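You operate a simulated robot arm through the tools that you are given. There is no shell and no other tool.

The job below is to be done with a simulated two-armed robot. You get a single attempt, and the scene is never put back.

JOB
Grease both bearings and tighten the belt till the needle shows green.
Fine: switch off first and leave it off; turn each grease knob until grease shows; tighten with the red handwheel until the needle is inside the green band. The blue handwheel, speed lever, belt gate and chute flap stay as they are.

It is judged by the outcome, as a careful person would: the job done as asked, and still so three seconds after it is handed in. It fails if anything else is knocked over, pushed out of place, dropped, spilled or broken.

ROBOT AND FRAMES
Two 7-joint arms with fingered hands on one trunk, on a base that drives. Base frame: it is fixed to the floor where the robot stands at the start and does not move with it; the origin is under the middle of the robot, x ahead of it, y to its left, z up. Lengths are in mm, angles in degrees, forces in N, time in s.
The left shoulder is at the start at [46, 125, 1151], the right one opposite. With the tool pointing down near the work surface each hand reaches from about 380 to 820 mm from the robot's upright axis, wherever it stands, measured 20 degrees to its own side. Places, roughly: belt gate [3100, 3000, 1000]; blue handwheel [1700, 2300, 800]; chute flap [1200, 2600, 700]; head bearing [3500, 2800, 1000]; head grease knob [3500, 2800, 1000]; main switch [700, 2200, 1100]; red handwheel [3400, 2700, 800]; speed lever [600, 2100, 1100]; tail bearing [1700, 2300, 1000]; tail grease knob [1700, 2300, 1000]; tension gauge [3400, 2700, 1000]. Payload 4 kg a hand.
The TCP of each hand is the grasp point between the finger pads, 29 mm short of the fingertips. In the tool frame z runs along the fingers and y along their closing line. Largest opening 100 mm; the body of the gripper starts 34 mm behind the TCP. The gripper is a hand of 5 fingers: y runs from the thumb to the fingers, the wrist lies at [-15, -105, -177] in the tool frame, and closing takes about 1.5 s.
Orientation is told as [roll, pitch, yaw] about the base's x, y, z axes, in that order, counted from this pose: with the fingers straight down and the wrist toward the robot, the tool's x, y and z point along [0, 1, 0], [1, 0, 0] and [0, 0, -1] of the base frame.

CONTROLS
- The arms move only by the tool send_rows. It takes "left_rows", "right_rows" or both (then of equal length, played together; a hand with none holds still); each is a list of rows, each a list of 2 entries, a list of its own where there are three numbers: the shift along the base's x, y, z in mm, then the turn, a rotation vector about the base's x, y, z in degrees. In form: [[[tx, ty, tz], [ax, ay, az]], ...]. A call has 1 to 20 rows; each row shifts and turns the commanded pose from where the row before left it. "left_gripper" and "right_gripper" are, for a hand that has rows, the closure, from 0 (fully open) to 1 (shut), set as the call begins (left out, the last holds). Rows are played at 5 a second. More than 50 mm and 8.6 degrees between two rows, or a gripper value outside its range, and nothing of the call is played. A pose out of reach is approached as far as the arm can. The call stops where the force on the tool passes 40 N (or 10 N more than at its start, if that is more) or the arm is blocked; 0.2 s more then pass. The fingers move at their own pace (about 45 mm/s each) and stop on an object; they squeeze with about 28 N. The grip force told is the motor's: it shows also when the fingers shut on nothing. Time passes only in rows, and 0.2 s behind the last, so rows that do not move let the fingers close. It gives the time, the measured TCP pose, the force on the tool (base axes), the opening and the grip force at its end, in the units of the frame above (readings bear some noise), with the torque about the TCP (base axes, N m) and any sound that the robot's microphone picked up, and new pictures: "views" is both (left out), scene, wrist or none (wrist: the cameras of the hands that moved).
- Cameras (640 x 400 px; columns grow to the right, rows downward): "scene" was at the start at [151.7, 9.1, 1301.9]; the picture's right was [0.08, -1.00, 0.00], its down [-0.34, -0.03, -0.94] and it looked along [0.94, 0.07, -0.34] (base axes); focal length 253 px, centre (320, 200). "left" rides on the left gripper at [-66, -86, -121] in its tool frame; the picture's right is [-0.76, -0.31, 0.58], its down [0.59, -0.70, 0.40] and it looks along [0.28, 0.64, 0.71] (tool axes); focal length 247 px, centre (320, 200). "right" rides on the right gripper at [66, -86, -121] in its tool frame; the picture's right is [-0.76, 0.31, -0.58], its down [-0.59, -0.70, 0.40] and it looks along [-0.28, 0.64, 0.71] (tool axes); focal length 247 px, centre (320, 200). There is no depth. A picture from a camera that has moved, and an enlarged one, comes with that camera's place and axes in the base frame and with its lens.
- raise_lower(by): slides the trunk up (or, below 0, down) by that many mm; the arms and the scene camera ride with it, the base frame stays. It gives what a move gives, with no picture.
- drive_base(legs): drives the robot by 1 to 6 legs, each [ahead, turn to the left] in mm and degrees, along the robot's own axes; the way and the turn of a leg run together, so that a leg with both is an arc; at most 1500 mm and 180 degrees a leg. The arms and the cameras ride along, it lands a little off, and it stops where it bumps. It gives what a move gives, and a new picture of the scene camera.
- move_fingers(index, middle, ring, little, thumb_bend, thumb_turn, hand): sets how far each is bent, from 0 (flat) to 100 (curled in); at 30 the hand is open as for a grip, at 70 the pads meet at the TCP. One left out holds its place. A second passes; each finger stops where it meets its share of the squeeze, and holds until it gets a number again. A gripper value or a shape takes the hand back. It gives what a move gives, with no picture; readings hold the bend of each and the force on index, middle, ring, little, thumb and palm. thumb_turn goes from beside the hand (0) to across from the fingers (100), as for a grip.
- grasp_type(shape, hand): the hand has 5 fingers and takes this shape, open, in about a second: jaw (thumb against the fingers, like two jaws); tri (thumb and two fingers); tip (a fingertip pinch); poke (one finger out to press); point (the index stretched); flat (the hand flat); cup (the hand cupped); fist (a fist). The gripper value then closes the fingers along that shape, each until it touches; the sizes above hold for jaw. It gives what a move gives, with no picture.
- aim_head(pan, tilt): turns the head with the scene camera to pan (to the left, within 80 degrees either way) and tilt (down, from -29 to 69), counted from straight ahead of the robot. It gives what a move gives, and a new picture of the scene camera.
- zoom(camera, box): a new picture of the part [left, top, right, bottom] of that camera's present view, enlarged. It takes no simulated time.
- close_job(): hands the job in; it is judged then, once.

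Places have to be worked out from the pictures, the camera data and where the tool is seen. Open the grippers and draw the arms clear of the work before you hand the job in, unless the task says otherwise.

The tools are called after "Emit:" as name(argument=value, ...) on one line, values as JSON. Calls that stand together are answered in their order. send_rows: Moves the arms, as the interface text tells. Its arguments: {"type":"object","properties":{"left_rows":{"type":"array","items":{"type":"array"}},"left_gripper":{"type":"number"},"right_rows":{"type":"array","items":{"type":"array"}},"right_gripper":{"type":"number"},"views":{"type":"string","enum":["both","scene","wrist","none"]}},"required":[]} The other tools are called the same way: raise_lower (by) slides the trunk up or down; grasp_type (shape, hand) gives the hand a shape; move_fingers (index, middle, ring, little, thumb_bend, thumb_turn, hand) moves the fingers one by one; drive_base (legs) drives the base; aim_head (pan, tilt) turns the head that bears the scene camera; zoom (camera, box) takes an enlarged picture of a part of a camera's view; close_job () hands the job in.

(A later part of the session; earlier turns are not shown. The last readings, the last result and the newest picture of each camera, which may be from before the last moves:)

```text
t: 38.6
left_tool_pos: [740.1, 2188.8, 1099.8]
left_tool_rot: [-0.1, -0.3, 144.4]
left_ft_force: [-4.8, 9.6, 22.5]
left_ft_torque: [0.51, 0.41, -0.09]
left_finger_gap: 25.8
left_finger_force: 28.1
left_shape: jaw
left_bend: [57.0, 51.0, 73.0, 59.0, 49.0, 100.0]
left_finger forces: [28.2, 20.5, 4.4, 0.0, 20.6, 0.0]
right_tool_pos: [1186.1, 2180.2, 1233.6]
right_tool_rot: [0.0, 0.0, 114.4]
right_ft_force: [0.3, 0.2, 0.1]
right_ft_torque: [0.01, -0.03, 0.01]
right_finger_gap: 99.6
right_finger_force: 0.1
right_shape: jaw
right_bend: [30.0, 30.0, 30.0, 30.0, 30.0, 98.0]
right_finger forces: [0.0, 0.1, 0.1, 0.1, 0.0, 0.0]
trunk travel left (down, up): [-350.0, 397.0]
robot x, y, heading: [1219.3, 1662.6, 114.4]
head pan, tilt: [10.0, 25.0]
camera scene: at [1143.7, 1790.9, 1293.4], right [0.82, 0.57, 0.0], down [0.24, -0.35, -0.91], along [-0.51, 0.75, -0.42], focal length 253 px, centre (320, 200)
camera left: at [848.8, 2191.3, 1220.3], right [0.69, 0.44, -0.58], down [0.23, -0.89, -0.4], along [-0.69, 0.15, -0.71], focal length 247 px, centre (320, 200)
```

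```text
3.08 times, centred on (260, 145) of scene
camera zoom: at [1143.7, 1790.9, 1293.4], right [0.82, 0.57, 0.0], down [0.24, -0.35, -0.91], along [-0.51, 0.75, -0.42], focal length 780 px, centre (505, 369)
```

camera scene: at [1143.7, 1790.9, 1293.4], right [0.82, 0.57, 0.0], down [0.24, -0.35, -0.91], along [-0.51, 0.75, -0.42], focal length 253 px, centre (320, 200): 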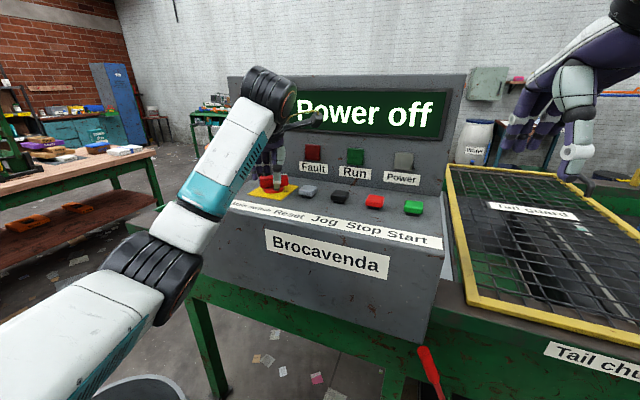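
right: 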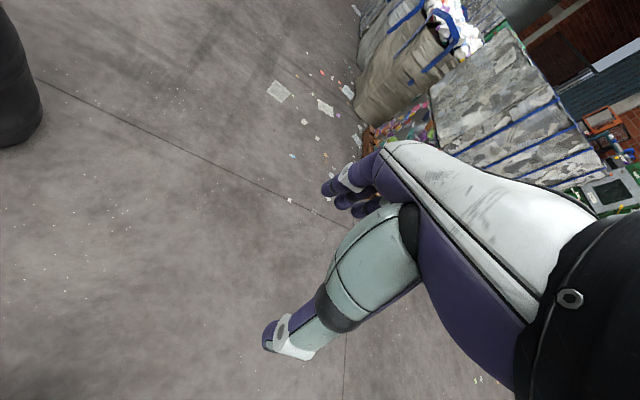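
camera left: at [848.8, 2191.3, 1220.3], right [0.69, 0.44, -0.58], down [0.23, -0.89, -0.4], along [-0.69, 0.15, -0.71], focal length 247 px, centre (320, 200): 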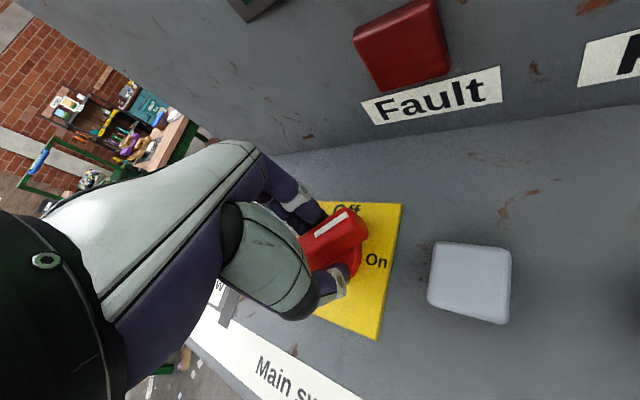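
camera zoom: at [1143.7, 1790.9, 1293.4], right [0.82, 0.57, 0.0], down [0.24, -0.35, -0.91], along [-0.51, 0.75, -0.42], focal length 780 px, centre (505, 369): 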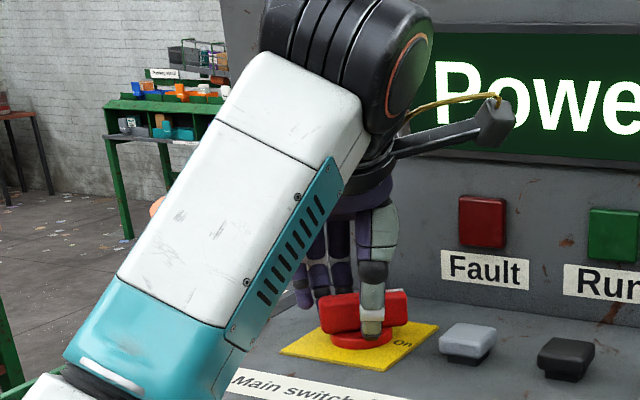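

The display now reads "Power off" and the Power lamp is dark, but the bar is only part way round. I'll carry on toward the Off stop, tilting the hand slightly back toward me so the wrist camera stays clear of the panel.

Emit:
send_rows(left_rows=[[[0, 0, 0], [1.9, 0.5, 8]], [[0, 0, 0], [1.9, 0.5, 8]], [[0, 0, 0], [1.9, 0.5, 8]], [[0, 0, 0], [1.9, 0.5, 8]], [[0, 0, 0], [0, 0, 0]]])

Emit:
zoom(camera="scene", box=[180, 80, 340, 210])

```text
t: 39.8
left_tool_pos: [740.9, 2188.0, 1100.2]
left_tool_rot: [-6.5, -4.5, 176.7]
left_ft_force: [3.5, 0.9, 21.0]
left_ft_torque: [-0.23, -0.73, 0.06]
left_finger_gap: 26.2
left_finger_force: 27.5
left_shape: jaw
left_bend: [56.0, 51.0, 74.0, 59.0, 75.0, 100.0]
left_finger forces: [14.8, 10.7, 3.0, 0.1, 41.3, 0.0]
right_tool_pos: [1187.4, 2179.4, 1234.6]
right_tool_rot: [0.0, -0.1, 114.4]
right_ft_force: [-0.2, 0.0, 0.5]
right_ft_torque: [-0.01, -0.02, 0.0]
right_finger_gap: 99.7
right_finger_force: 0.1
right_shape: jaw
right_bend: [30.0, 30.0, 30.0, 30.0, 30.0, 98.0]
right_finger forces: [0.0, 0.1, 0.0, 0.0, 0.0, 0.1]
trunk travel left (down, up): [-350.0, 397.0]
robot x, y, heading: [1217.4, 1657.7, 114.4]
head pan, tilt: [10.0, 25.0]
camera scene: at [1144.7, 1789.5, 1293.6], right [0.82, 0.57, 0.0], down [0.24, -0.35, -0.91], along [-0.51, 0.75, -0.42], focal length 253 px, centre (320, 200)
camera left: at [840.1, 2233.1, 1220.3], right [0.31, 0.8, -0.51], down [0.63, -0.58, -0.52], along [-0.71, -0.16, -0.69], focal length 247 px, centre (320, 200)
```

scene: 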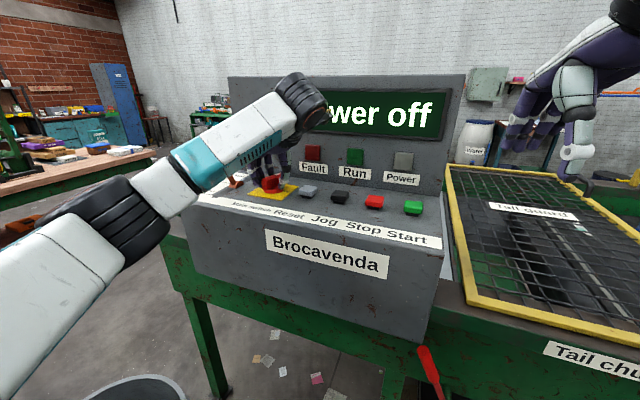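
left: 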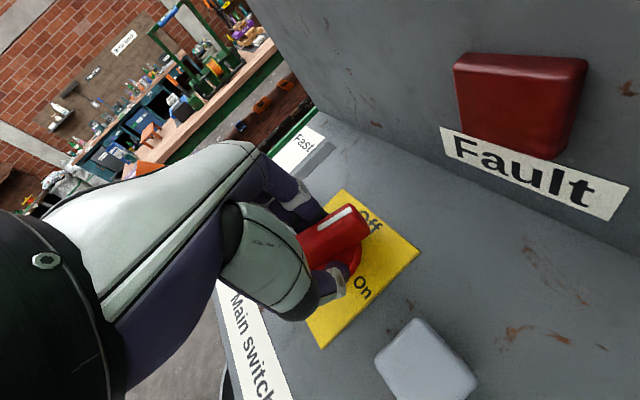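

```text
3.08 times, centred on (260, 145) of scene
camera zoom: at [1144.7, 1789.5, 1293.6], right [0.82, 0.57, 0.0], down [0.24, -0.35, -0.91], along [-0.51, 0.75, -0.42], focal length 780 px, centre (505, 369)
```

zoom: 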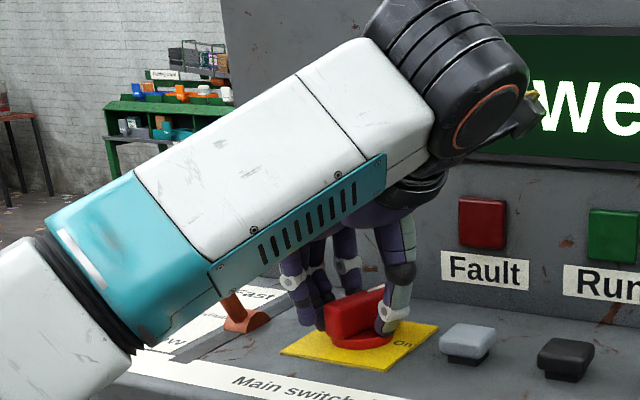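

The bar has turned about 72° and the wrist camera still has over 80 mm to the panel. I'll finish the last 18–20° to the Off stop.

Emit:
send_rows(left_rows=[[[0, 0, 0], [1, 0.3, 7]], [[0, 0, 0], [0, 0, 7]], [[0, 0, 0], [0, 0, 5]], [[0, 0, 0], [0, 0, 0]]])

Emit:
zoom(camera="left", box=[270, 170, 462, 300])

```text
t: 40.8
left_tool_pos: [743.0, 2189.1, 1099.3]
left_tool_rot: [-7.6, -4.7, -164.2]
left_ft_force: [0.4, 6.7, 25.4]
left_ft_torque: [0.11, -0.63, -0.18]
left_finger_gap: 26.7
left_finger_force: 27.9
left_shape: jaw
left_bend: [56.0, 51.0, 74.0, 59.0, 75.0, 100.0]
left_finger forces: [14.1, 11.7, 4.2, 0.1, 41.2, 0.0]
right_tool_pos: [1186.9, 2180.1, 1233.9]
right_tool_rot: [0.0, -0.2, 114.4]
right_ft_force: [0.3, -0.5, 0.8]
right_ft_torque: [0.03, 0.0, -0.01]
right_finger_gap: 99.9
right_finger_force: 0.0
right_shape: jaw
right_bend: [30.0, 30.0, 30.0, 30.0, 30.0, 98.0]
right_finger forces: [0.1, 0.0, 0.0, 0.1, 0.0, 0.0]
trunk travel left (down, up): [-350.0, 397.0]
robot x, y, heading: [1221.2, 1659.7, 114.5]
head pan, tilt: [10.0, 25.0]
camera scene: at [1144.5, 1790.3, 1293.6], right [0.82, 0.57, 0.0], down [0.24, -0.35, -0.91], along [-0.51, 0.75, -0.42], focal length 253 px, centre (320, 200)
camera left: at [821.1, 2261.8, 1220.7], right [0.03, 0.87, -0.49], down [0.78, -0.33, -0.53], along [-0.62, -0.37, -0.69], focal length 247 px, centre (320, 200)
```

scene: 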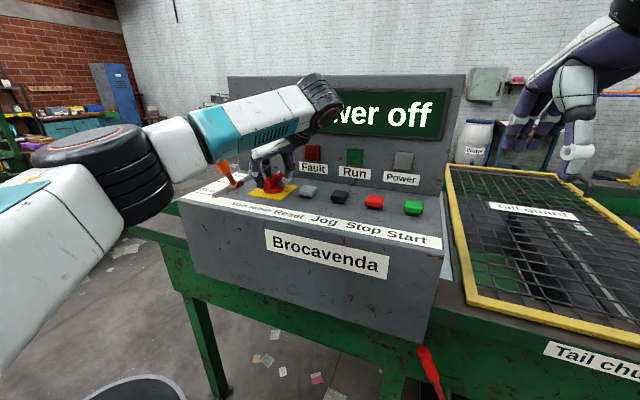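
left: 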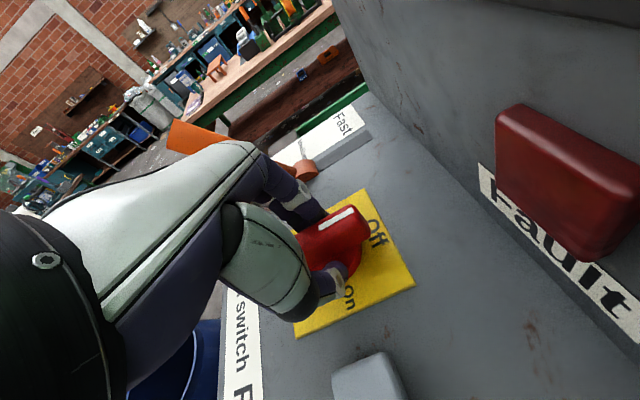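

```text
3.08 times, centred on (366, 235) of left
camera zoom: at [821.1, 2261.8, 1220.7], right [0.03, 0.87, -0.49], down [0.78, -0.33, -0.53], along [-0.62, -0.37, -0.69], focal length 760 px, centre (178, 92)
```

zoom: 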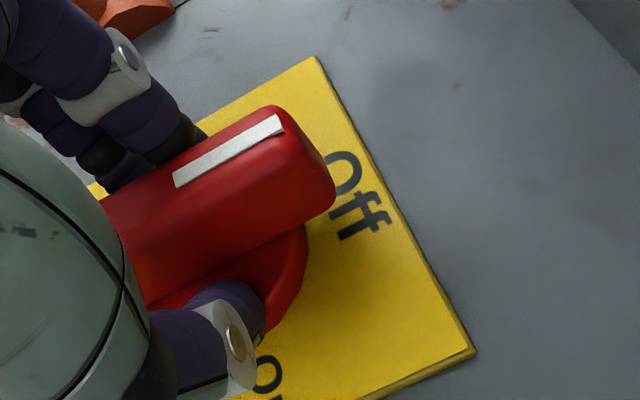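

The bar now points at "Off" and the display says "Power off". I'll open the hand half way and then lift straight up off the switch.

Emit:
send_rows(left_rows=[[[0, 0, 0], [0, 0, 0]], [[0, 0, 0], [0, 0, 0]], [[0, 0, 0], [0, 0, 0]], [[0, 0, 0], [0, 0, 0]], [[0, 0, 0], [0, 0, 0]], [[0, 0, 0], [0, 0, 0]]], left_gripper=0.5)

Emit:
zoom(camera="left", box=[140, 80, 460, 300])

```text
t: 42.2
left_tool_pos: [740.2, 2189.3, 1096.5]
left_tool_rot: [-7.4, -4.6, -164.3]
left_ft_force: [0.4, 0.6, -0.2]
left_ft_torque: [-0.02, -0.01, -0.01]
left_finger_gap: 49.6
left_finger_force: 0.0
left_shape: jaw
left_bend: [41.0, 43.0, 74.0, 49.0, 35.0, 100.0]
left_finger forces: [0.1, 0.0, 0.0, 0.1, 0.1, 0.0]
right_tool_pos: [1185.7, 2180.6, 1233.6]
right_tool_rot: [-0.1, 0.0, 114.4]
right_ft_force: [-0.8, 0.1, 0.4]
right_ft_torque: [0.0, -0.04, 0.03]
right_finger_gap: 99.8
right_finger_force: 0.1
right_shape: jaw
right_bend: [30.0, 30.0, 30.0, 30.0, 30.0, 98.0]
right_finger forces: [0.0, 0.0, 0.0, 0.0, 0.0, 0.1]
trunk travel left (down, up): [-350.0, 397.0]
robot x, y, heading: [1212.4, 1660.0, 114.2]
head pan, tilt: [10.0, 25.0]
camera scene: at [1142.8, 1791.2, 1293.2], right [0.82, 0.57, 0.0], down [0.24, -0.35, -0.91], along [-0.51, 0.75, -0.42], focal length 253 px, centre (320, 200)
camera left: at [819.5, 2262.6, 1217.9], right [0.03, 0.87, -0.5], down [0.78, -0.33, -0.53], along [-0.62, -0.37, -0.69], focal length 247 px, centre (320, 200)
```

scene: 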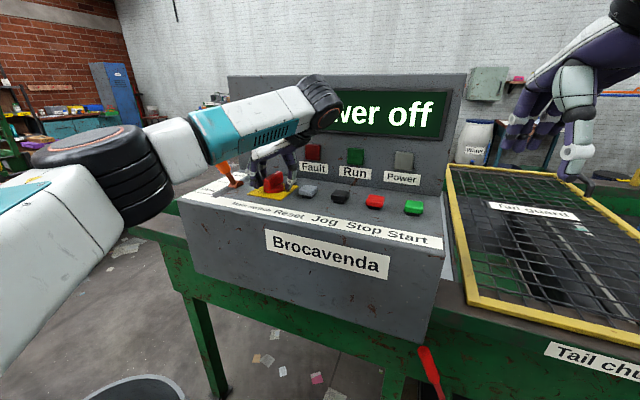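
left: 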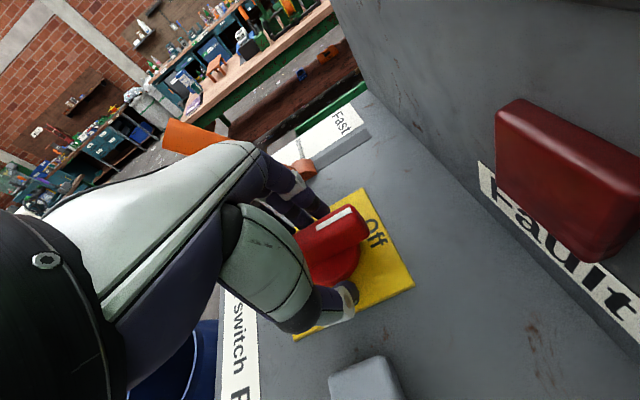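

```text
1.82 times, centred on (300, 190) of left
camera zoom: at [819.5, 2262.6, 1217.9], right [0.03, 0.87, -0.5], down [0.78, -0.33, -0.53], along [-0.62, -0.37, -0.69], focal length 449 px, centre (356, 218)
```

zoom: 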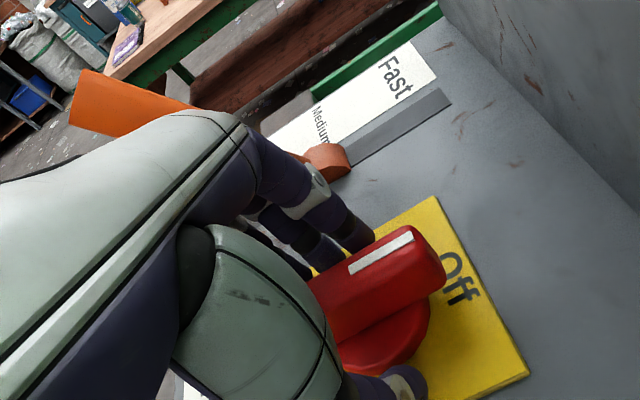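

Released cleanly, force is zero. Lifting straight up now, then drawing back from the console.

Emit:
send_rows(left_rows=[[[0, 0, 15], [0, 0, 0]], [[0, 0, 20], [0, 0, 0]], [[0, 0, 25], [0, 0, 0]], [[0, 0, 25], [0, 0, 0]], [[0, 0, 25], [0, 0, 0]], [[0, 0, 25], [0, 0, 0]]])

Emit:
zoom(camera="left", box=[240, 130, 500, 300])

```text
t: 43.6
left_tool_pos: [741.2, 2187.9, 1231.6]
left_tool_rot: [-7.4, -4.7, -164.3]
left_ft_force: [0.3, -1.1, 0.9]
left_ft_torque: [0.04, 0.02, 0.03]
left_finger_gap: 49.8
left_finger_force: 0.0
left_shape: jaw
left_bend: [41.0, 43.0, 74.0, 49.0, 35.0, 100.0]
left_finger forces: [0.0, 0.1, 0.0, 0.1, 0.0, 0.1]
right_tool_pos: [1185.3, 2181.5, 1233.3]
right_tool_rot: [0.0, 0.0, 114.3]
right_ft_force: [0.4, 0.1, 0.1]
right_ft_torque: [0.01, 0.0, -0.02]
right_finger_gap: 99.7
right_finger_force: 0.1
right_shape: jaw
right_bend: [30.0, 30.0, 30.0, 30.0, 30.0, 98.0]
right_finger forces: [0.1, 0.1, 0.0, 0.0, 0.0, 0.0]
trunk travel left (down, up): [-350.0, 397.0]
robot x, y, heading: [1219.1, 1658.3, 114.3]
head pan, tilt: [10.0, 25.0]
camera scene: at [1143.3, 1791.1, 1293.3], right [0.82, 0.57, 0.0], down [0.24, -0.35, -0.91], along [-0.51, 0.75, -0.42], focal length 253 px, centre (320, 200)
camera left: at [819.8, 2262.2, 1353.4], right [0.03, 0.87, -0.5], down [0.78, -0.33, -0.53], along [-0.62, -0.37, -0.69], focal length 247 px, centre (320, 200)
```

scene: 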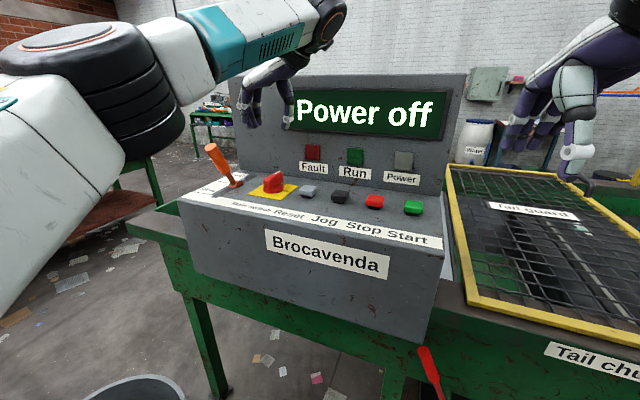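
left: 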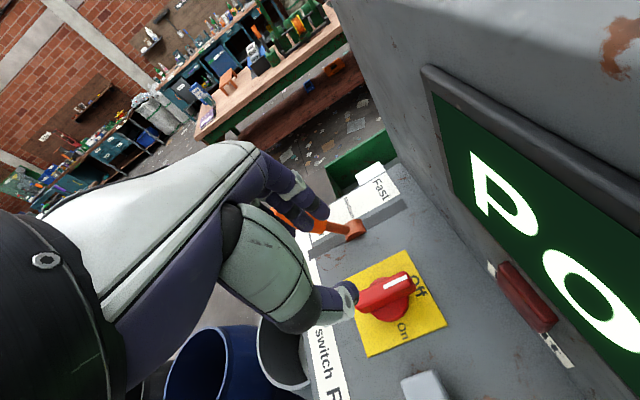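

```text
2.35 times, centred on (370, 215) of left
camera zoom: at [819.8, 2262.2, 1353.4], right [0.03, 0.87, -0.5], down [0.78, -0.33, -0.53], along [-0.62, -0.37, -0.69], focal length 581 px, centre (202, 165)
```

zoom: 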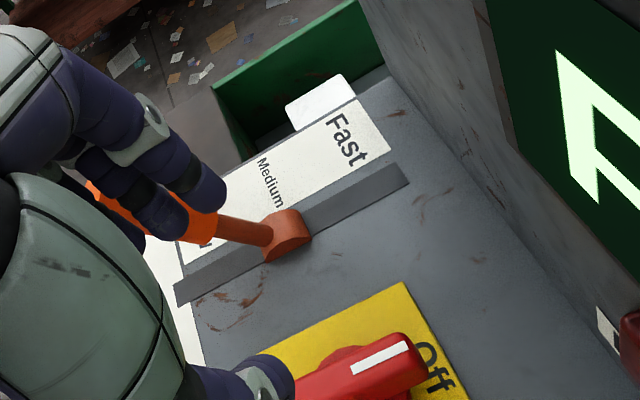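

The bar points to Off, the speed lever is untouched and everything is clear. I'll draw the left hand back from the console, undo the tilt and swing the wrist back toward me.

Emit:
send_rows(left_rows=[[[8, -35, 10], [0, 0, 0]], [[8, -35, 10], [0, 0, 0]], [[8, -30, 0], [-2.9, -3.2, 0]], [[8, -30, 0], [-2.9, -3.2, 0]], [[0, 0, 0], [0, 0, -8]], [[0, 0, 0], [0, 0, -8]], [[0, 0, 0], [0, 0, -8]], [[0, 0, 0], [0, 0, -8]], [[0, 0, 0], [0, 0, -8]], [[0, 0, 0], [0, 0, -8]], [[0, 0, 0], [0, 0, -8]], [[0, 0, 0], [0, 0, -8]], [[0, 0, 0], [0, 0, -8]], [[0, 0, 0], [0, 0, -8]], [[0, 0, 0], [0, 0, 0]]], left_gripper=0.3)

```text
t: 46.8
left_tool_pos: [772.0, 2057.9, 1251.6]
left_tool_rot: [-0.1, -0.1, 115.2]
left_ft_force: [-0.7, 0.5, 0.3]
left_ft_torque: [-0.01, 0.01, 0.0]
left_finger_gap: 69.7
left_finger_force: 0.0
left_shape: jaw
left_bend: [41.0, 36.0, 26.0, 41.0, 30.0, 99.0]
left_finger forces: [0.0, 0.0, 0.0, 0.1, 0.1, 0.1]
right_tool_pos: [1186.0, 2180.1, 1234.3]
right_tool_rot: [-0.1, 0.0, 114.4]
right_ft_force: [-0.5, -0.7, 0.5]
right_ft_torque: [-0.01, 0.02, -0.02]
right_finger_gap: 99.7
right_finger_force: 0.0
right_shape: jaw
right_bend: [30.0, 30.0, 30.0, 30.0, 30.0, 98.0]
right_finger forces: [0.0, 0.0, 0.0, 0.0, 0.0, 0.1]
trunk travel left (down, up): [-350.0, 397.0]
robot x, y, heading: [1214.3, 1661.8, 114.6]
head pan, tilt: [10.0, 25.0]
camera scene: at [1143.1, 1790.6, 1293.3], right [0.82, 0.57, 0.0], down [0.24, -0.35, -0.91], along [-0.51, 0.75, -0.42], focal length 253 px, centre (320, 200)
camera left: at [868.6, 2007.9, 1373.2], right [0.82, 0.05, -0.58], down [-0.23, -0.89, -0.4], along [-0.53, 0.46, -0.71], focal length 247 px, centre (320, 200)
```

scene: 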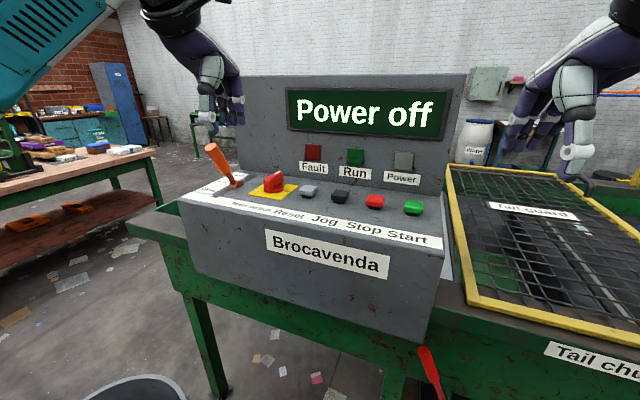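
left: 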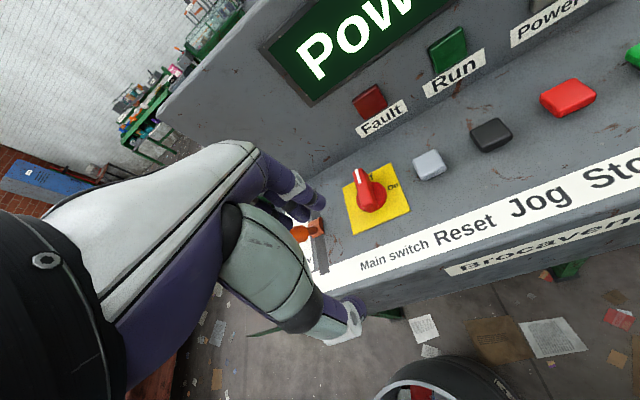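

The switch shows Off from every view. Next is the tail end: I'll back away from the console, then drive to stand in front of the tail grease knob so the right hand can reach it.

Emit:
drive_base(legs=[[-270, 0], [0, -70], [420, 0], [0, 60]])

Emit:
aim_head(pan=-10, tilt=30)

```text
t: 51.4
left_tool_pos: [1462.9, 2000.8, 1252.5]
left_tool_rot: [0.0, -0.1, 54.6]
left_ft_force: [1.0, -0.6, -0.1]
left_ft_torque: [0.06, 0.05, 0.04]
left_finger_gap: 70.1
left_finger_force: 0.0
left_shape: jaw
left_bend: [41.0, 35.0, 26.0, 40.0, 30.0, 99.0]
left_finger forces: [0.0, 0.0, 0.0, 0.0, 0.0, 0.0]
right_tool_pos: [1769.9, 1697.9, 1233.6]
right_tool_rot: [0.3, 0.0, 53.6]
right_ft_force: [0.1, -0.8, 0.6]
right_ft_torque: [0.1, 0.08, 0.03]
right_finger_gap: 99.8
right_finger_force: 0.1
right_shape: jaw
right_bend: [30.0, 30.0, 30.0, 30.0, 30.0, 98.0]
right_finger forces: [0.0, 0.0, 0.0, 0.1, 0.1, 0.0]
trunk travel left (down, up): [-350.0, 397.0]
robot x, y, heading: [1329.1, 1419.7, 58.1]
head pan, tilt: [10.0, 25.0]
stopped in leg 2: the robot was blocked; the commanded pose is now the measured one
camera scene: at [1399.3, 1552.5, 1293.5], right [0.93, -0.38, 0.0], down [-0.16, -0.39, -0.91], along [0.34, 0.84, -0.42], focal length 253 px, centre (320, 200)
```

scene: 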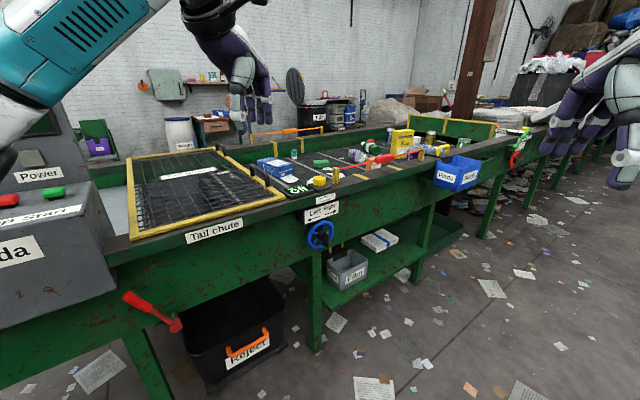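

```text
t: 52.2
left_tool_pos: [1457.7, 2003.7, 1252.1]
left_tool_rot: [-0.2, -0.1, 54.8]
left_ft_force: [0.6, -1.4, -0.1]
left_ft_torque: [0.03, 0.0, -0.01]
left_finger_gap: 70.1
left_finger_force: 0.0
left_shape: jaw
left_bend: [41.0, 35.0, 26.0, 40.0, 30.0, 99.0]
left_finger forces: [0.0, 0.0, 0.0, 0.0, 0.1, 0.1]
right_tool_pos: [1765.4, 1701.4, 1233.3]
right_tool_rot: [0.0, 0.1, 53.8]
right_ft_force: [-0.3, -1.0, 0.3]
right_ft_torque: [0.01, 0.02, -0.02]
right_finger_gap: 100.2
right_finger_force: 0.0
right_shape: jaw
right_bend: [30.0, 30.0, 30.0, 30.0, 30.0, 98.0]
right_finger forces: [0.0, 0.0, 0.0, 0.0, 0.1, 0.1]
trunk travel left (down, up): [-350.0, 397.0]
robot x, y, heading: [1326.8, 1418.4, 57.9]
head pan, tilt: [-10.0, 30.0]
camera scene: at [1421.7, 1537.3, 1285.3], right [0.74, -0.67, 0.0], down [-0.34, -0.37, -0.87], along [0.58, 0.64, -0.5], focal length 253 px, centre (320, 200)
```

scene: 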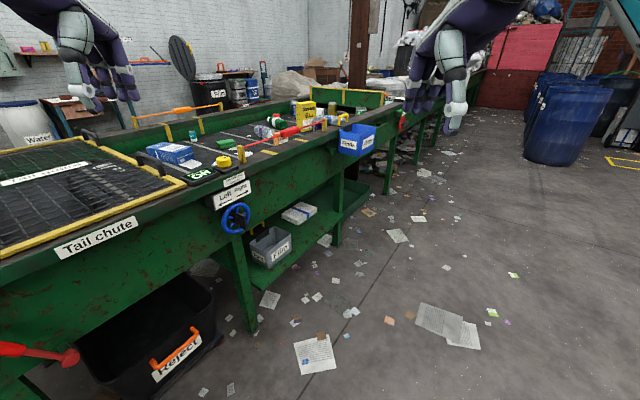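

The turn stopped at heading 58: something blocked the base. I'll look toward the left and the barrels before moving again.

Emit:
aim_head(pan=80, tilt=35)

Emit:
zoom(camera="left", box=[0, 0, 640, 400])

Emit:
zoom(camera="right", box=[0, 0, 640, 400])

```text
t: 53.9
left_tool_pos: [1458.6, 2003.5, 1251.0]
left_tool_rot: [-0.3, 0.0, 54.9]
left_ft_force: [-0.3, 0.2, 0.1]
left_ft_torque: [0.01, 0.02, 0.03]
left_finger_gap: 70.0
left_finger_force: 0.0
left_shape: jaw
left_bend: [41.0, 35.0, 26.0, 40.0, 30.0, 99.0]
left_finger forces: [0.1, 0.0, 0.0, 0.0, 0.0, 0.1]
right_tool_pos: [1764.2, 1700.6, 1233.8]
right_tool_rot: [0.0, 0.1, 53.7]
right_ft_force: [0.5, -0.3, 0.5]
right_ft_torque: [0.01, 0.0, -0.01]
right_finger_gap: 99.9
right_finger_force: 0.1
right_shape: jaw
right_bend: [30.0, 30.0, 30.0, 30.0, 30.0, 98.0]
right_finger forces: [0.1, 0.0, 0.0, 0.1, 0.0, 0.0]
trunk travel left (down, up): [-350.0, 397.0]
robot x, y, heading: [1329.7, 1420.3, 57.8]
head pan, tilt: [80.0, 35.0]
camera scene: at [1295.4, 1529.5, 1277.5], right [0.67, 0.74, 0.0], down [0.43, -0.38, -0.82], along [-0.61, 0.55, -0.57], focal length 253 px, centre (320, 200)
```

scene: 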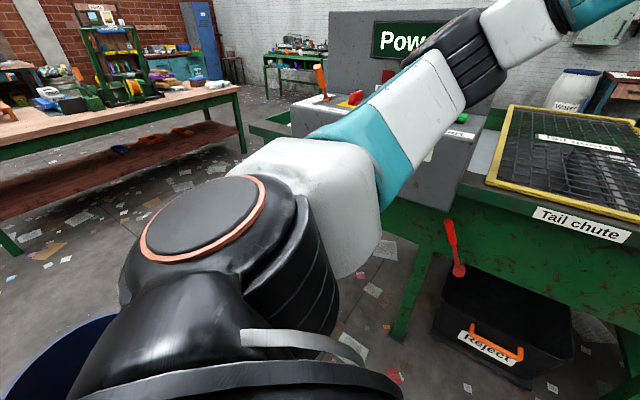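

```text
1.00 times, centred on (320, 200) of left (not enlarged: the box is as wide or as high as the picture)
camera zoom: at [1461.8, 1896.6, 1373.1], right [0.44, -0.69, -0.57], down [-0.88, -0.24, -0.4], along [0.14, 0.69, -0.71], focal length 247 px, centre (320, 200)
```

zoom: 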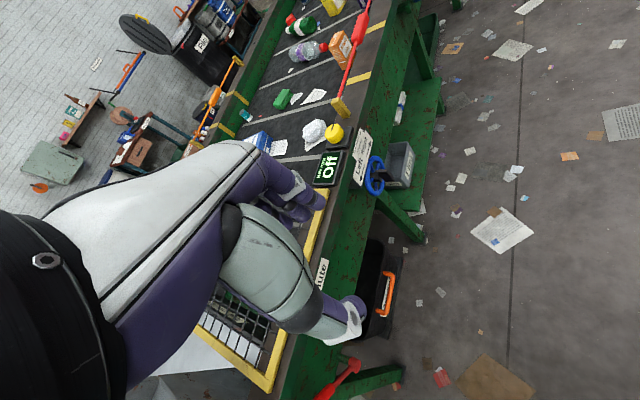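

```text
1.00 times, centred on (320, 200) of right (not enlarged: the box is as wide or as high as the picture)
camera zoom: at [1660.8, 1671.2, 1353.9], right [0.79, -0.2, 0.58], down [0.06, -0.92, -0.4], along [0.61, 0.35, -0.71], focal length 247 px, centre (320, 200)
```

zoom: 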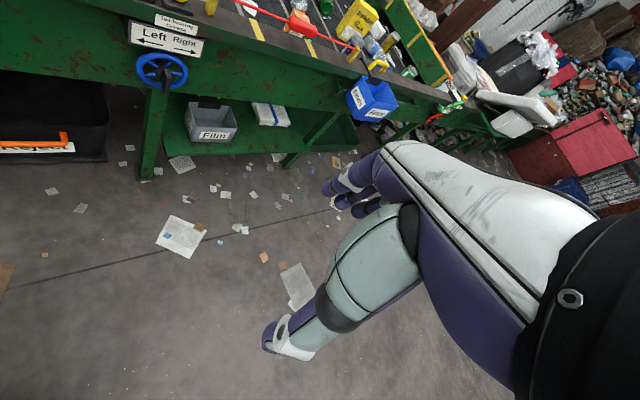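

The only thing close is the blue barrel behind my left-rear corner; the base corner (about 390 mm from the axis) must have met it. I'll drive forward away from it, then turn back to face the line, and check the barrel again from there.

Emit:
drive_base(legs=[[230, 0]])

```text
t: 55.6
left_tool_pos: [1581.0, 2199.7, 1251.3]
left_tool_rot: [-0.3, 0.1, 54.7]
left_ft_force: [0.2, 0.7, -0.3]
left_ft_torque: [-0.01, 0.0, 0.04]
left_finger_gap: 70.0
left_finger_force: 0.0
left_shape: jaw
left_bend: [41.0, 35.0, 26.0, 40.0, 30.0, 99.0]
left_finger forces: [0.1, 0.0, 0.0, 0.0, 0.0, 0.1]
right_tool_pos: [1889.7, 1896.8, 1232.1]
right_tool_rot: [0.0, 0.1, 53.6]
right_ft_force: [-0.6, 0.7, 0.5]
right_ft_torque: [-0.01, 0.01, 0.0]
right_finger_gap: 99.9
right_finger_force: 0.1
right_shape: jaw
right_bend: [30.0, 30.0, 30.0, 30.0, 30.0, 98.0]
right_finger forces: [0.0, 0.0, 0.0, 0.0, 0.1, 0.0]
trunk travel left (down, up): [-350.0, 397.0]
robot x, y, heading: [1450.5, 1618.5, 58.1]
head pan, tilt: [80.0, 35.0]
camera scene: at [1419.1, 1726.3, 1277.4], right [0.67, 0.74, 0.0], down [0.42, -0.39, -0.82], along [-0.61, 0.55, -0.57], focal length 253 px, centre (320, 200)
```

scene: 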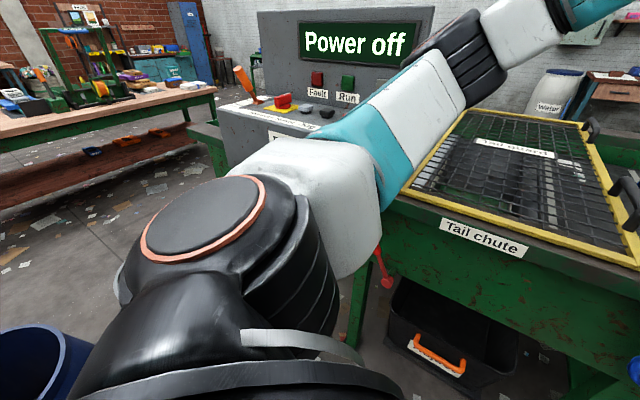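

I want a clear look at the barrels to see whether the bump shifted one. There's room here to turn in place (about 550 mm to the table), so I'll turn to face them.

Emit:
aim_head(pan=0, tilt=30)

Emit:
drive_base(legs=[[0, 130]])

```text
t: 57.2
left_tool_pos: [1583.0, 2199.6, 1251.2]
left_tool_rot: [-0.3, -0.2, 54.7]
left_ft_force: [-0.6, 0.9, 0.4]
left_ft_torque: [0.0, 0.03, 0.0]
left_finger_gap: 70.1
left_finger_force: 0.1
left_shape: jaw
left_bend: [41.0, 35.0, 26.0, 40.0, 30.0, 99.0]
left_finger forces: [0.1, 0.0, 0.0, 0.0, 0.0, 0.0]
right_tool_pos: [1888.4, 1896.5, 1233.0]
right_tool_rot: [0.0, 0.1, 53.7]
right_ft_force: [-0.9, 0.1, 0.5]
right_ft_torque: [-0.02, -0.02, -0.01]
right_finger_gap: 99.9
right_finger_force: 0.0
right_shape: jaw
right_bend: [30.0, 30.0, 30.0, 30.0, 30.0, 98.0]
right_finger forces: [0.0, 0.0, 0.0, 0.0, 0.0, 0.0]
trunk travel left (down, up): [-350.0, 397.0]
robot x, y, heading: [1452.5, 1615.9, 57.9]
head pan, tilt: [0.0, 30.0]
camera scene: at [1531.9, 1742.9, 1285.3], right [0.85, -0.53, 0.0], down [-0.27, -0.42, -0.87], along [0.46, 0.73, -0.5], focal length 253 px, centre (320, 200)
```

scene: 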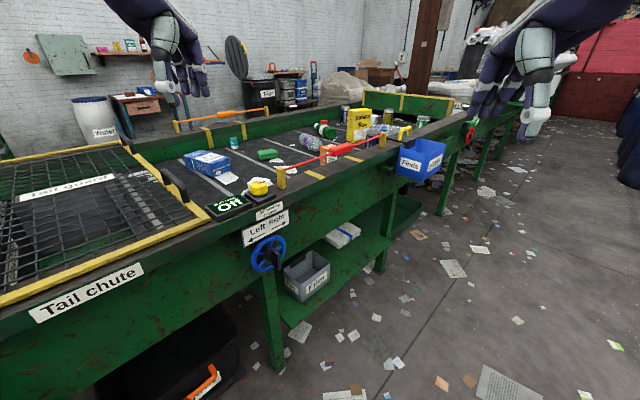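

```text
t: 63.1
left_tool_pos: [915.9, 1349.1, 1251.4]
left_tool_rot: [-0.3, -0.1, -176.3]
left_ft_force: [-0.4, 0.0, -0.4]
left_ft_torque: [0.02, -0.02, 0.02]
left_finger_gap: 70.1
left_finger_force: 0.1
left_shape: jaw
left_bend: [41.0, 35.0, 26.0, 40.0, 30.0, 99.0]
left_finger forces: [0.0, 0.1, 0.0, 0.0, 0.0, 0.1]
right_tool_pos: [960.5, 1778.6, 1233.4]
right_tool_rot: [-0.1, -0.1, -177.2]
right_ft_force: [-0.2, 0.0, -1.1]
right_ft_torque: [0.0, -0.01, 0.03]
right_finger_gap: 100.0
right_finger_force: 0.0
right_shape: jaw
right_bend: [30.0, 30.0, 30.0, 30.0, 30.0, 98.0]
right_finger forces: [0.0, 0.1, 0.0, 0.0, 0.1, 0.0]
trunk travel left (down, up): [-350.0, 397.0]
robot x, y, heading: [1452.3, 1616.9, -173.2]
head pan, tilt: [0.0, 30.0]
camera scene: at [1306.2, 1600.2, 1285.3], right [-0.12, 0.99, 0.0], down [0.5, 0.06, -0.87], along [-0.86, -0.1, -0.5], focal length 253 px, centre (320, 200)
```

scene: 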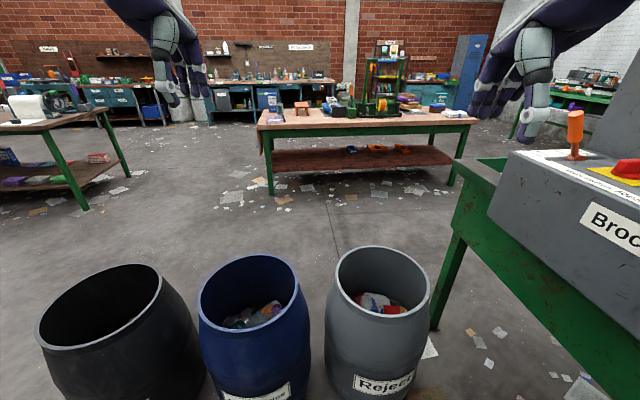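

All three barrels stand upright in an even line, at about [860, 845], [760, 1300] and [662, 1745]. That agrees with the earlier views to within my measuring error, so nothing was displaced. From here, with plenty of room, I'll turn back, move along the line and face the tail bearing.

Emit:
drive_base(legs=[[0, -162], [200, 0], [0, 79]])

Emit:
aim_head(pan=-10, tilt=35)

```text
t: 75.0
left_tool_pos: [1292.8, 2197.4, 1251.8]
left_tool_rot: [-0.3, 0.0, 101.8]
left_ft_force: [0.4, -0.9, -0.3]
left_ft_torque: [0.04, -0.02, 0.0]
left_finger_gap: 70.0
left_finger_force: 0.0
left_shape: jaw
left_bend: [41.0, 35.0, 26.0, 40.0, 30.0, 99.0]
left_finger forces: [0.0, 0.1, 0.0, 0.0, 0.1, 0.0]
right_tool_pos: [1723.9, 2215.6, 1234.0]
right_tool_rot: [0.0, 0.0, 100.9]
right_ft_force: [-0.1, -1.1, -0.6]
right_ft_torque: [-0.01, 0.01, 0.0]
right_finger_gap: 100.1
right_finger_force: 0.0
right_shape: jaw
right_bend: [30.0, 30.0, 30.0, 30.0, 30.0, 98.0]
right_finger forces: [0.1, 0.0, 0.1, 0.1, 0.0, 0.0]
trunk travel left (down, up): [-350.0, 397.0]
robot x, y, heading: [1634.8, 1705.5, 104.8]
head pan, tilt: [0.0, 30.0]
camera scene: at [1596.7, 1849.0, 1285.3], right [0.97, 0.26, 0.0], down [0.13, -0.48, -0.87], along [-0.22, 0.84, -0.5], focal length 253 px, centre (320, 200)
```

scene: 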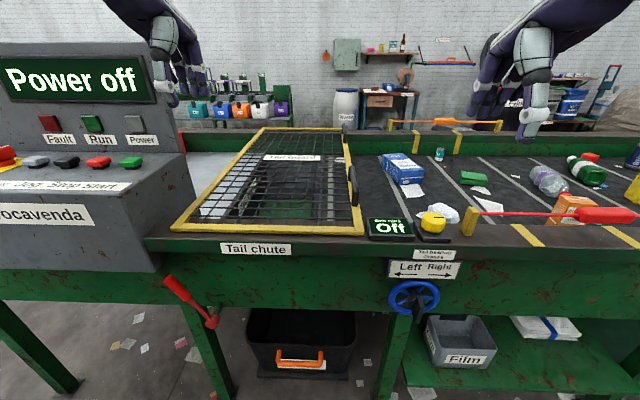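

```text
t: 75.7
left_tool_pos: [1293.1, 2196.7, 1252.1]
left_tool_rot: [-0.3, -0.1, 101.7]
left_ft_force: [0.0, -0.5, 0.5]
left_ft_torque: [0.02, 0.0, -0.02]
left_finger_gap: 70.0
left_finger_force: 0.0
left_shape: jaw
left_bend: [41.0, 35.0, 26.0, 40.0, 30.0, 99.0]
left_finger forces: [0.1, 0.0, 0.0, 0.0, 0.0, 0.1]
right_tool_pos: [1723.8, 2215.0, 1231.9]
right_tool_rot: [0.0, 0.0, 100.9]
right_ft_force: [0.4, 0.3, -0.3]
right_ft_torque: [-0.01, 0.01, 0.02]
right_finger_gap: 99.6
right_finger_force: 0.1
right_shape: jaw
right_bend: [30.0, 30.0, 30.0, 30.0, 30.0, 98.0]
right_finger forces: [0.0, 0.0, 0.0, 0.1, 0.0, 0.0]
trunk travel left (down, up): [-350.0, 397.0]
robot x, y, heading: [1634.5, 1703.9, 105.0]
head pan, tilt: [-10.0, 35.0]
camera scene: at [1612.6, 1849.4, 1277.5], right [1.0, 0.09, 0.0], down [0.05, -0.57, -0.82], along [-0.07, 0.82, -0.57], focal length 253 px, centre (320, 200)
```

scene: 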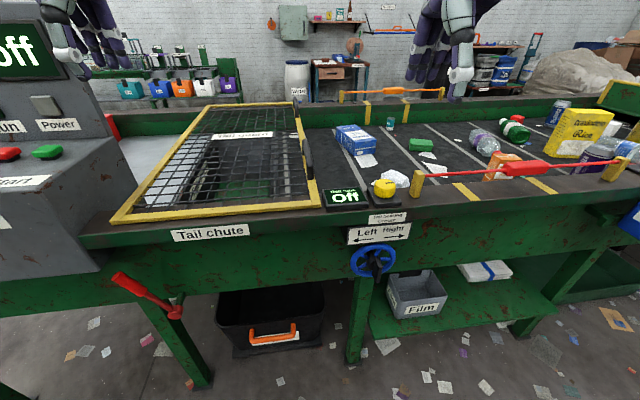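

Good view of the tail end: a display reads "Off", and the yellow knob sits right next to it on the rail. I'll zoom in on it with both cameras.

Emit:
zoom(camera="scene", box=[310, 150, 438, 240])

Emit:
zoom(camera="right", box=[0, 0, 640, 400])

```text
4.44 times, centred on (374, 195) of scene
camera zoom: at [1612.6, 1849.4, 1277.5], right [1.0, 0.09, 0.0], down [0.05, -0.57, -0.82], along [-0.07, 0.82, -0.57], focal length 1126 px, centre (80, 222)
```

zoom: 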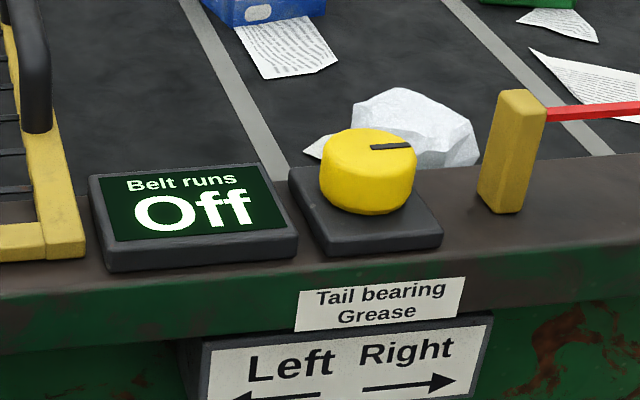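

```text
1.00 times, centred on (320, 200) of right (not enlarged: the box is as wide or as high as the picture)
camera zoom: at [1674.6, 2118.6, 1354.0], right [0.69, 0.44, 0.58], down [0.71, -0.58, -0.4], along [0.16, 0.68, -0.71], focal length 247 px, centre (320, 200)
```

zoom: 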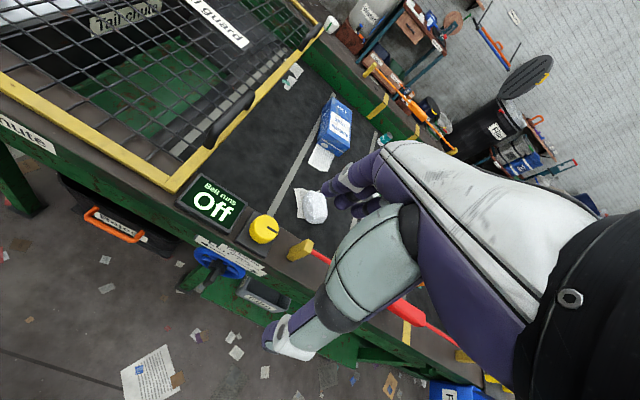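

The knob is a yellow cap about 43 mm across with a black index line, on a black base, near [1713, 2333, 980]. The display is close on its left, a gate post on its right and a paper ball behind it. Space is tight, so I'll try the three-finger shape on the right hand and see how it looks.

Emit:
grasp_type(hand="right", shape="tri")

Emit:
zoom(camera="right", box=[160, 80, 480, 360])

Emit:
zoom(camera="scene", box=[370, 0, 530, 120])

```text
t: 76.6
left_tool_pos: [1291.9, 2196.2, 1252.0]
left_tool_rot: [-0.3, -0.2, 101.7]
left_ft_force: [-0.9, 0.0, 0.1]
left_ft_torque: [-0.02, 0.01, 0.01]
left_finger_gap: 70.2
left_finger_force: 0.2
left_shape: jaw
left_bend: [41.0, 35.0, 26.0, 40.0, 30.0, 99.0]
left_finger forces: [0.1, 0.0, 0.1, 0.0, 0.1, 0.1]
right_tool_pos: [1723.5, 2215.4, 1234.5]
right_tool_rot: [0.0, -0.1, 101.0]
right_ft_force: [0.3, -0.7, 0.8]
right_ft_torque: [-0.01, 0.02, 0.02]
right_finger_gap: 100.0
right_finger_force: 0.1
right_shape: tri
right_bend: [30.0, 30.0, 99.0, 99.0, 30.0, 98.0]
right_finger forces: [0.1, 0.0, 0.0, 0.1, 0.0, 0.0]
trunk travel left (down, up): [-350.0, 397.0]
robot x, y, heading: [1631.2, 1706.5, 105.1]
head pan, tilt: [-10.0, 35.0]
```

```text
1.43 times, centred on (320, 220) of right
camera zoom: at [1674.6, 2118.6, 1354.0], right [0.69, 0.44, 0.58], down [0.71, -0.58, -0.4], along [0.16, 0.68, -0.71], focal length 353 px, centre (320, 171)
```

zoom: 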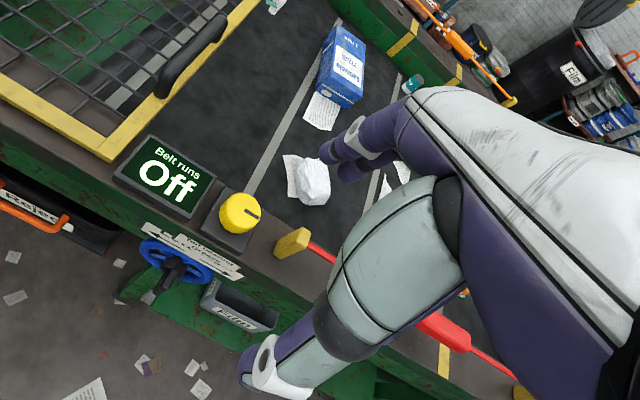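

```text
3.33 times, centred on (450, 60) of scene
camera zoom: at [1612.7, 1849.4, 1277.5], right [1.0, 0.09, 0.0], down [0.05, -0.57, -0.82], along [-0.07, 0.82, -0.57], focal length 845 px, centre (-113, 667)
```

zoom: 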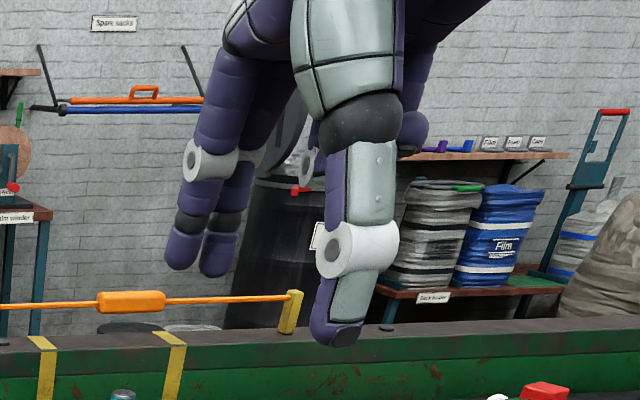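

In the three-finger shape only index, middle and thumb stick out, centred on the TCP, which suits this spot. I'll move the right hand above the knob at a safe height with a partly closed opening and refine its position.

Emit:
send_rows(right_rows=[[[-3, 30, -20], [0, 0, 0]], [[-3, 30, -20], [0, 0, 1]], [[-3, 30, -20], [0, 0, 2]], [[-1, 28, -20], [0, 0, 0]], [[0, 0, 0], [0, 0, 0]]], right_gripper=0.25)

Emit:
zoom(camera="right", box=[160, 140, 416, 300])

Emit:
zoom(camera="scene", box=[310, 80, 470, 240])

```text
t: 77.8
left_tool_pos: [1292.6, 2197.5, 1251.9]
left_tool_rot: [-0.3, -0.2, 101.9]
left_ft_force: [-0.1, 0.3, -0.6]
left_ft_torque: [0.01, 0.06, -0.02]
left_finger_gap: 69.8
left_finger_force: 0.1
left_shape: jaw
left_bend: [41.0, 35.0, 26.0, 40.0, 30.0, 99.0]
left_finger forces: [0.1, 0.1, 0.0, 0.0, 0.1, 0.0]
right_tool_pos: [1714.1, 2334.0, 1154.3]
right_tool_rot: [0.0, 0.1, 104.0]
right_ft_force: [0.8, 0.1, 0.2]
right_ft_torque: [-0.03, 0.02, 0.0]
right_finger_gap: 75.3
right_finger_force: 0.0
right_shape: tri
right_bend: [39.0, 34.0, 99.0, 99.0, 30.0, 99.0]
right_finger forces: [0.0, 0.0, 0.1, 0.0, 0.1, 0.1]
trunk travel left (down, up): [-350.0, 397.0]
robot x, y, heading: [1632.0, 1699.7, 104.9]
head pan, tilt: [-10.0, 35.0]
camera scene: at [1612.7, 1849.1, 1277.6], right [1.0, 0.09, 0.0], down [0.05, -0.57, -0.82], along [-0.07, 0.82, -0.57], focal length 253 px, centre (320, 200)
camera right: at [1670.0, 2234.7, 1272.8], right [0.66, 0.48, 0.58], down [0.74, -0.54, -0.4], along [0.12, 0.69, -0.71], focal length 247 px, centre (320, 200)
```

scene: 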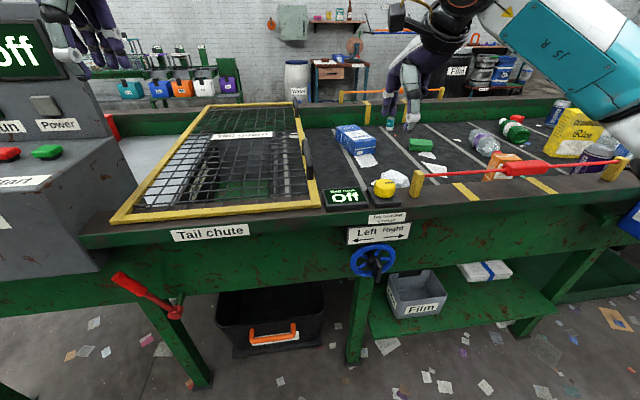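
right: 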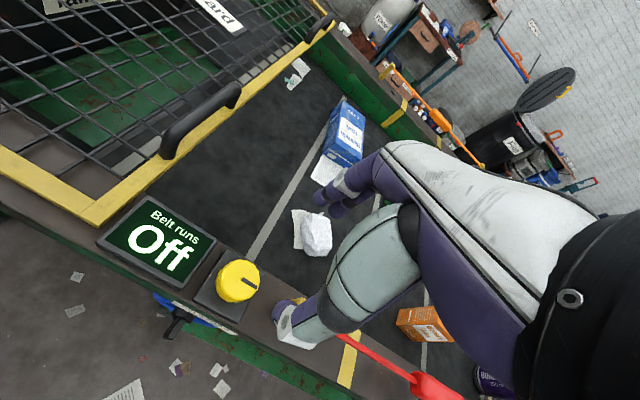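

```text
2.50 times, centred on (288, 220) of right
camera zoom: at [1670.0, 2234.7, 1272.8], right [0.66, 0.48, 0.58], down [0.74, -0.54, -0.4], along [0.12, 0.69, -0.71], focal length 617 px, centre (400, 150)
```

zoom: 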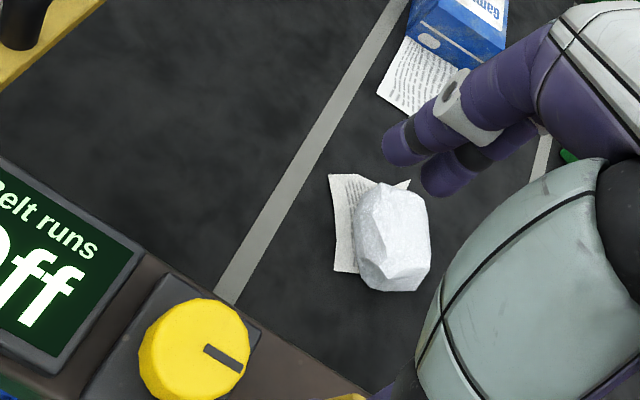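

```text
2.50 times, centred on (390, 160) of scene
camera zoom: at [1612.7, 1849.1, 1277.6], right [1.0, 0.09, 0.0], down [0.05, -0.57, -0.82], along [-0.07, 0.82, -0.57], focal length 634 px, centre (145, 300)
```

zoom: 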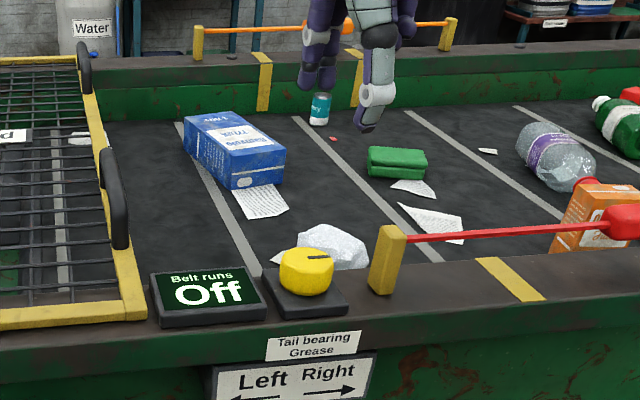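

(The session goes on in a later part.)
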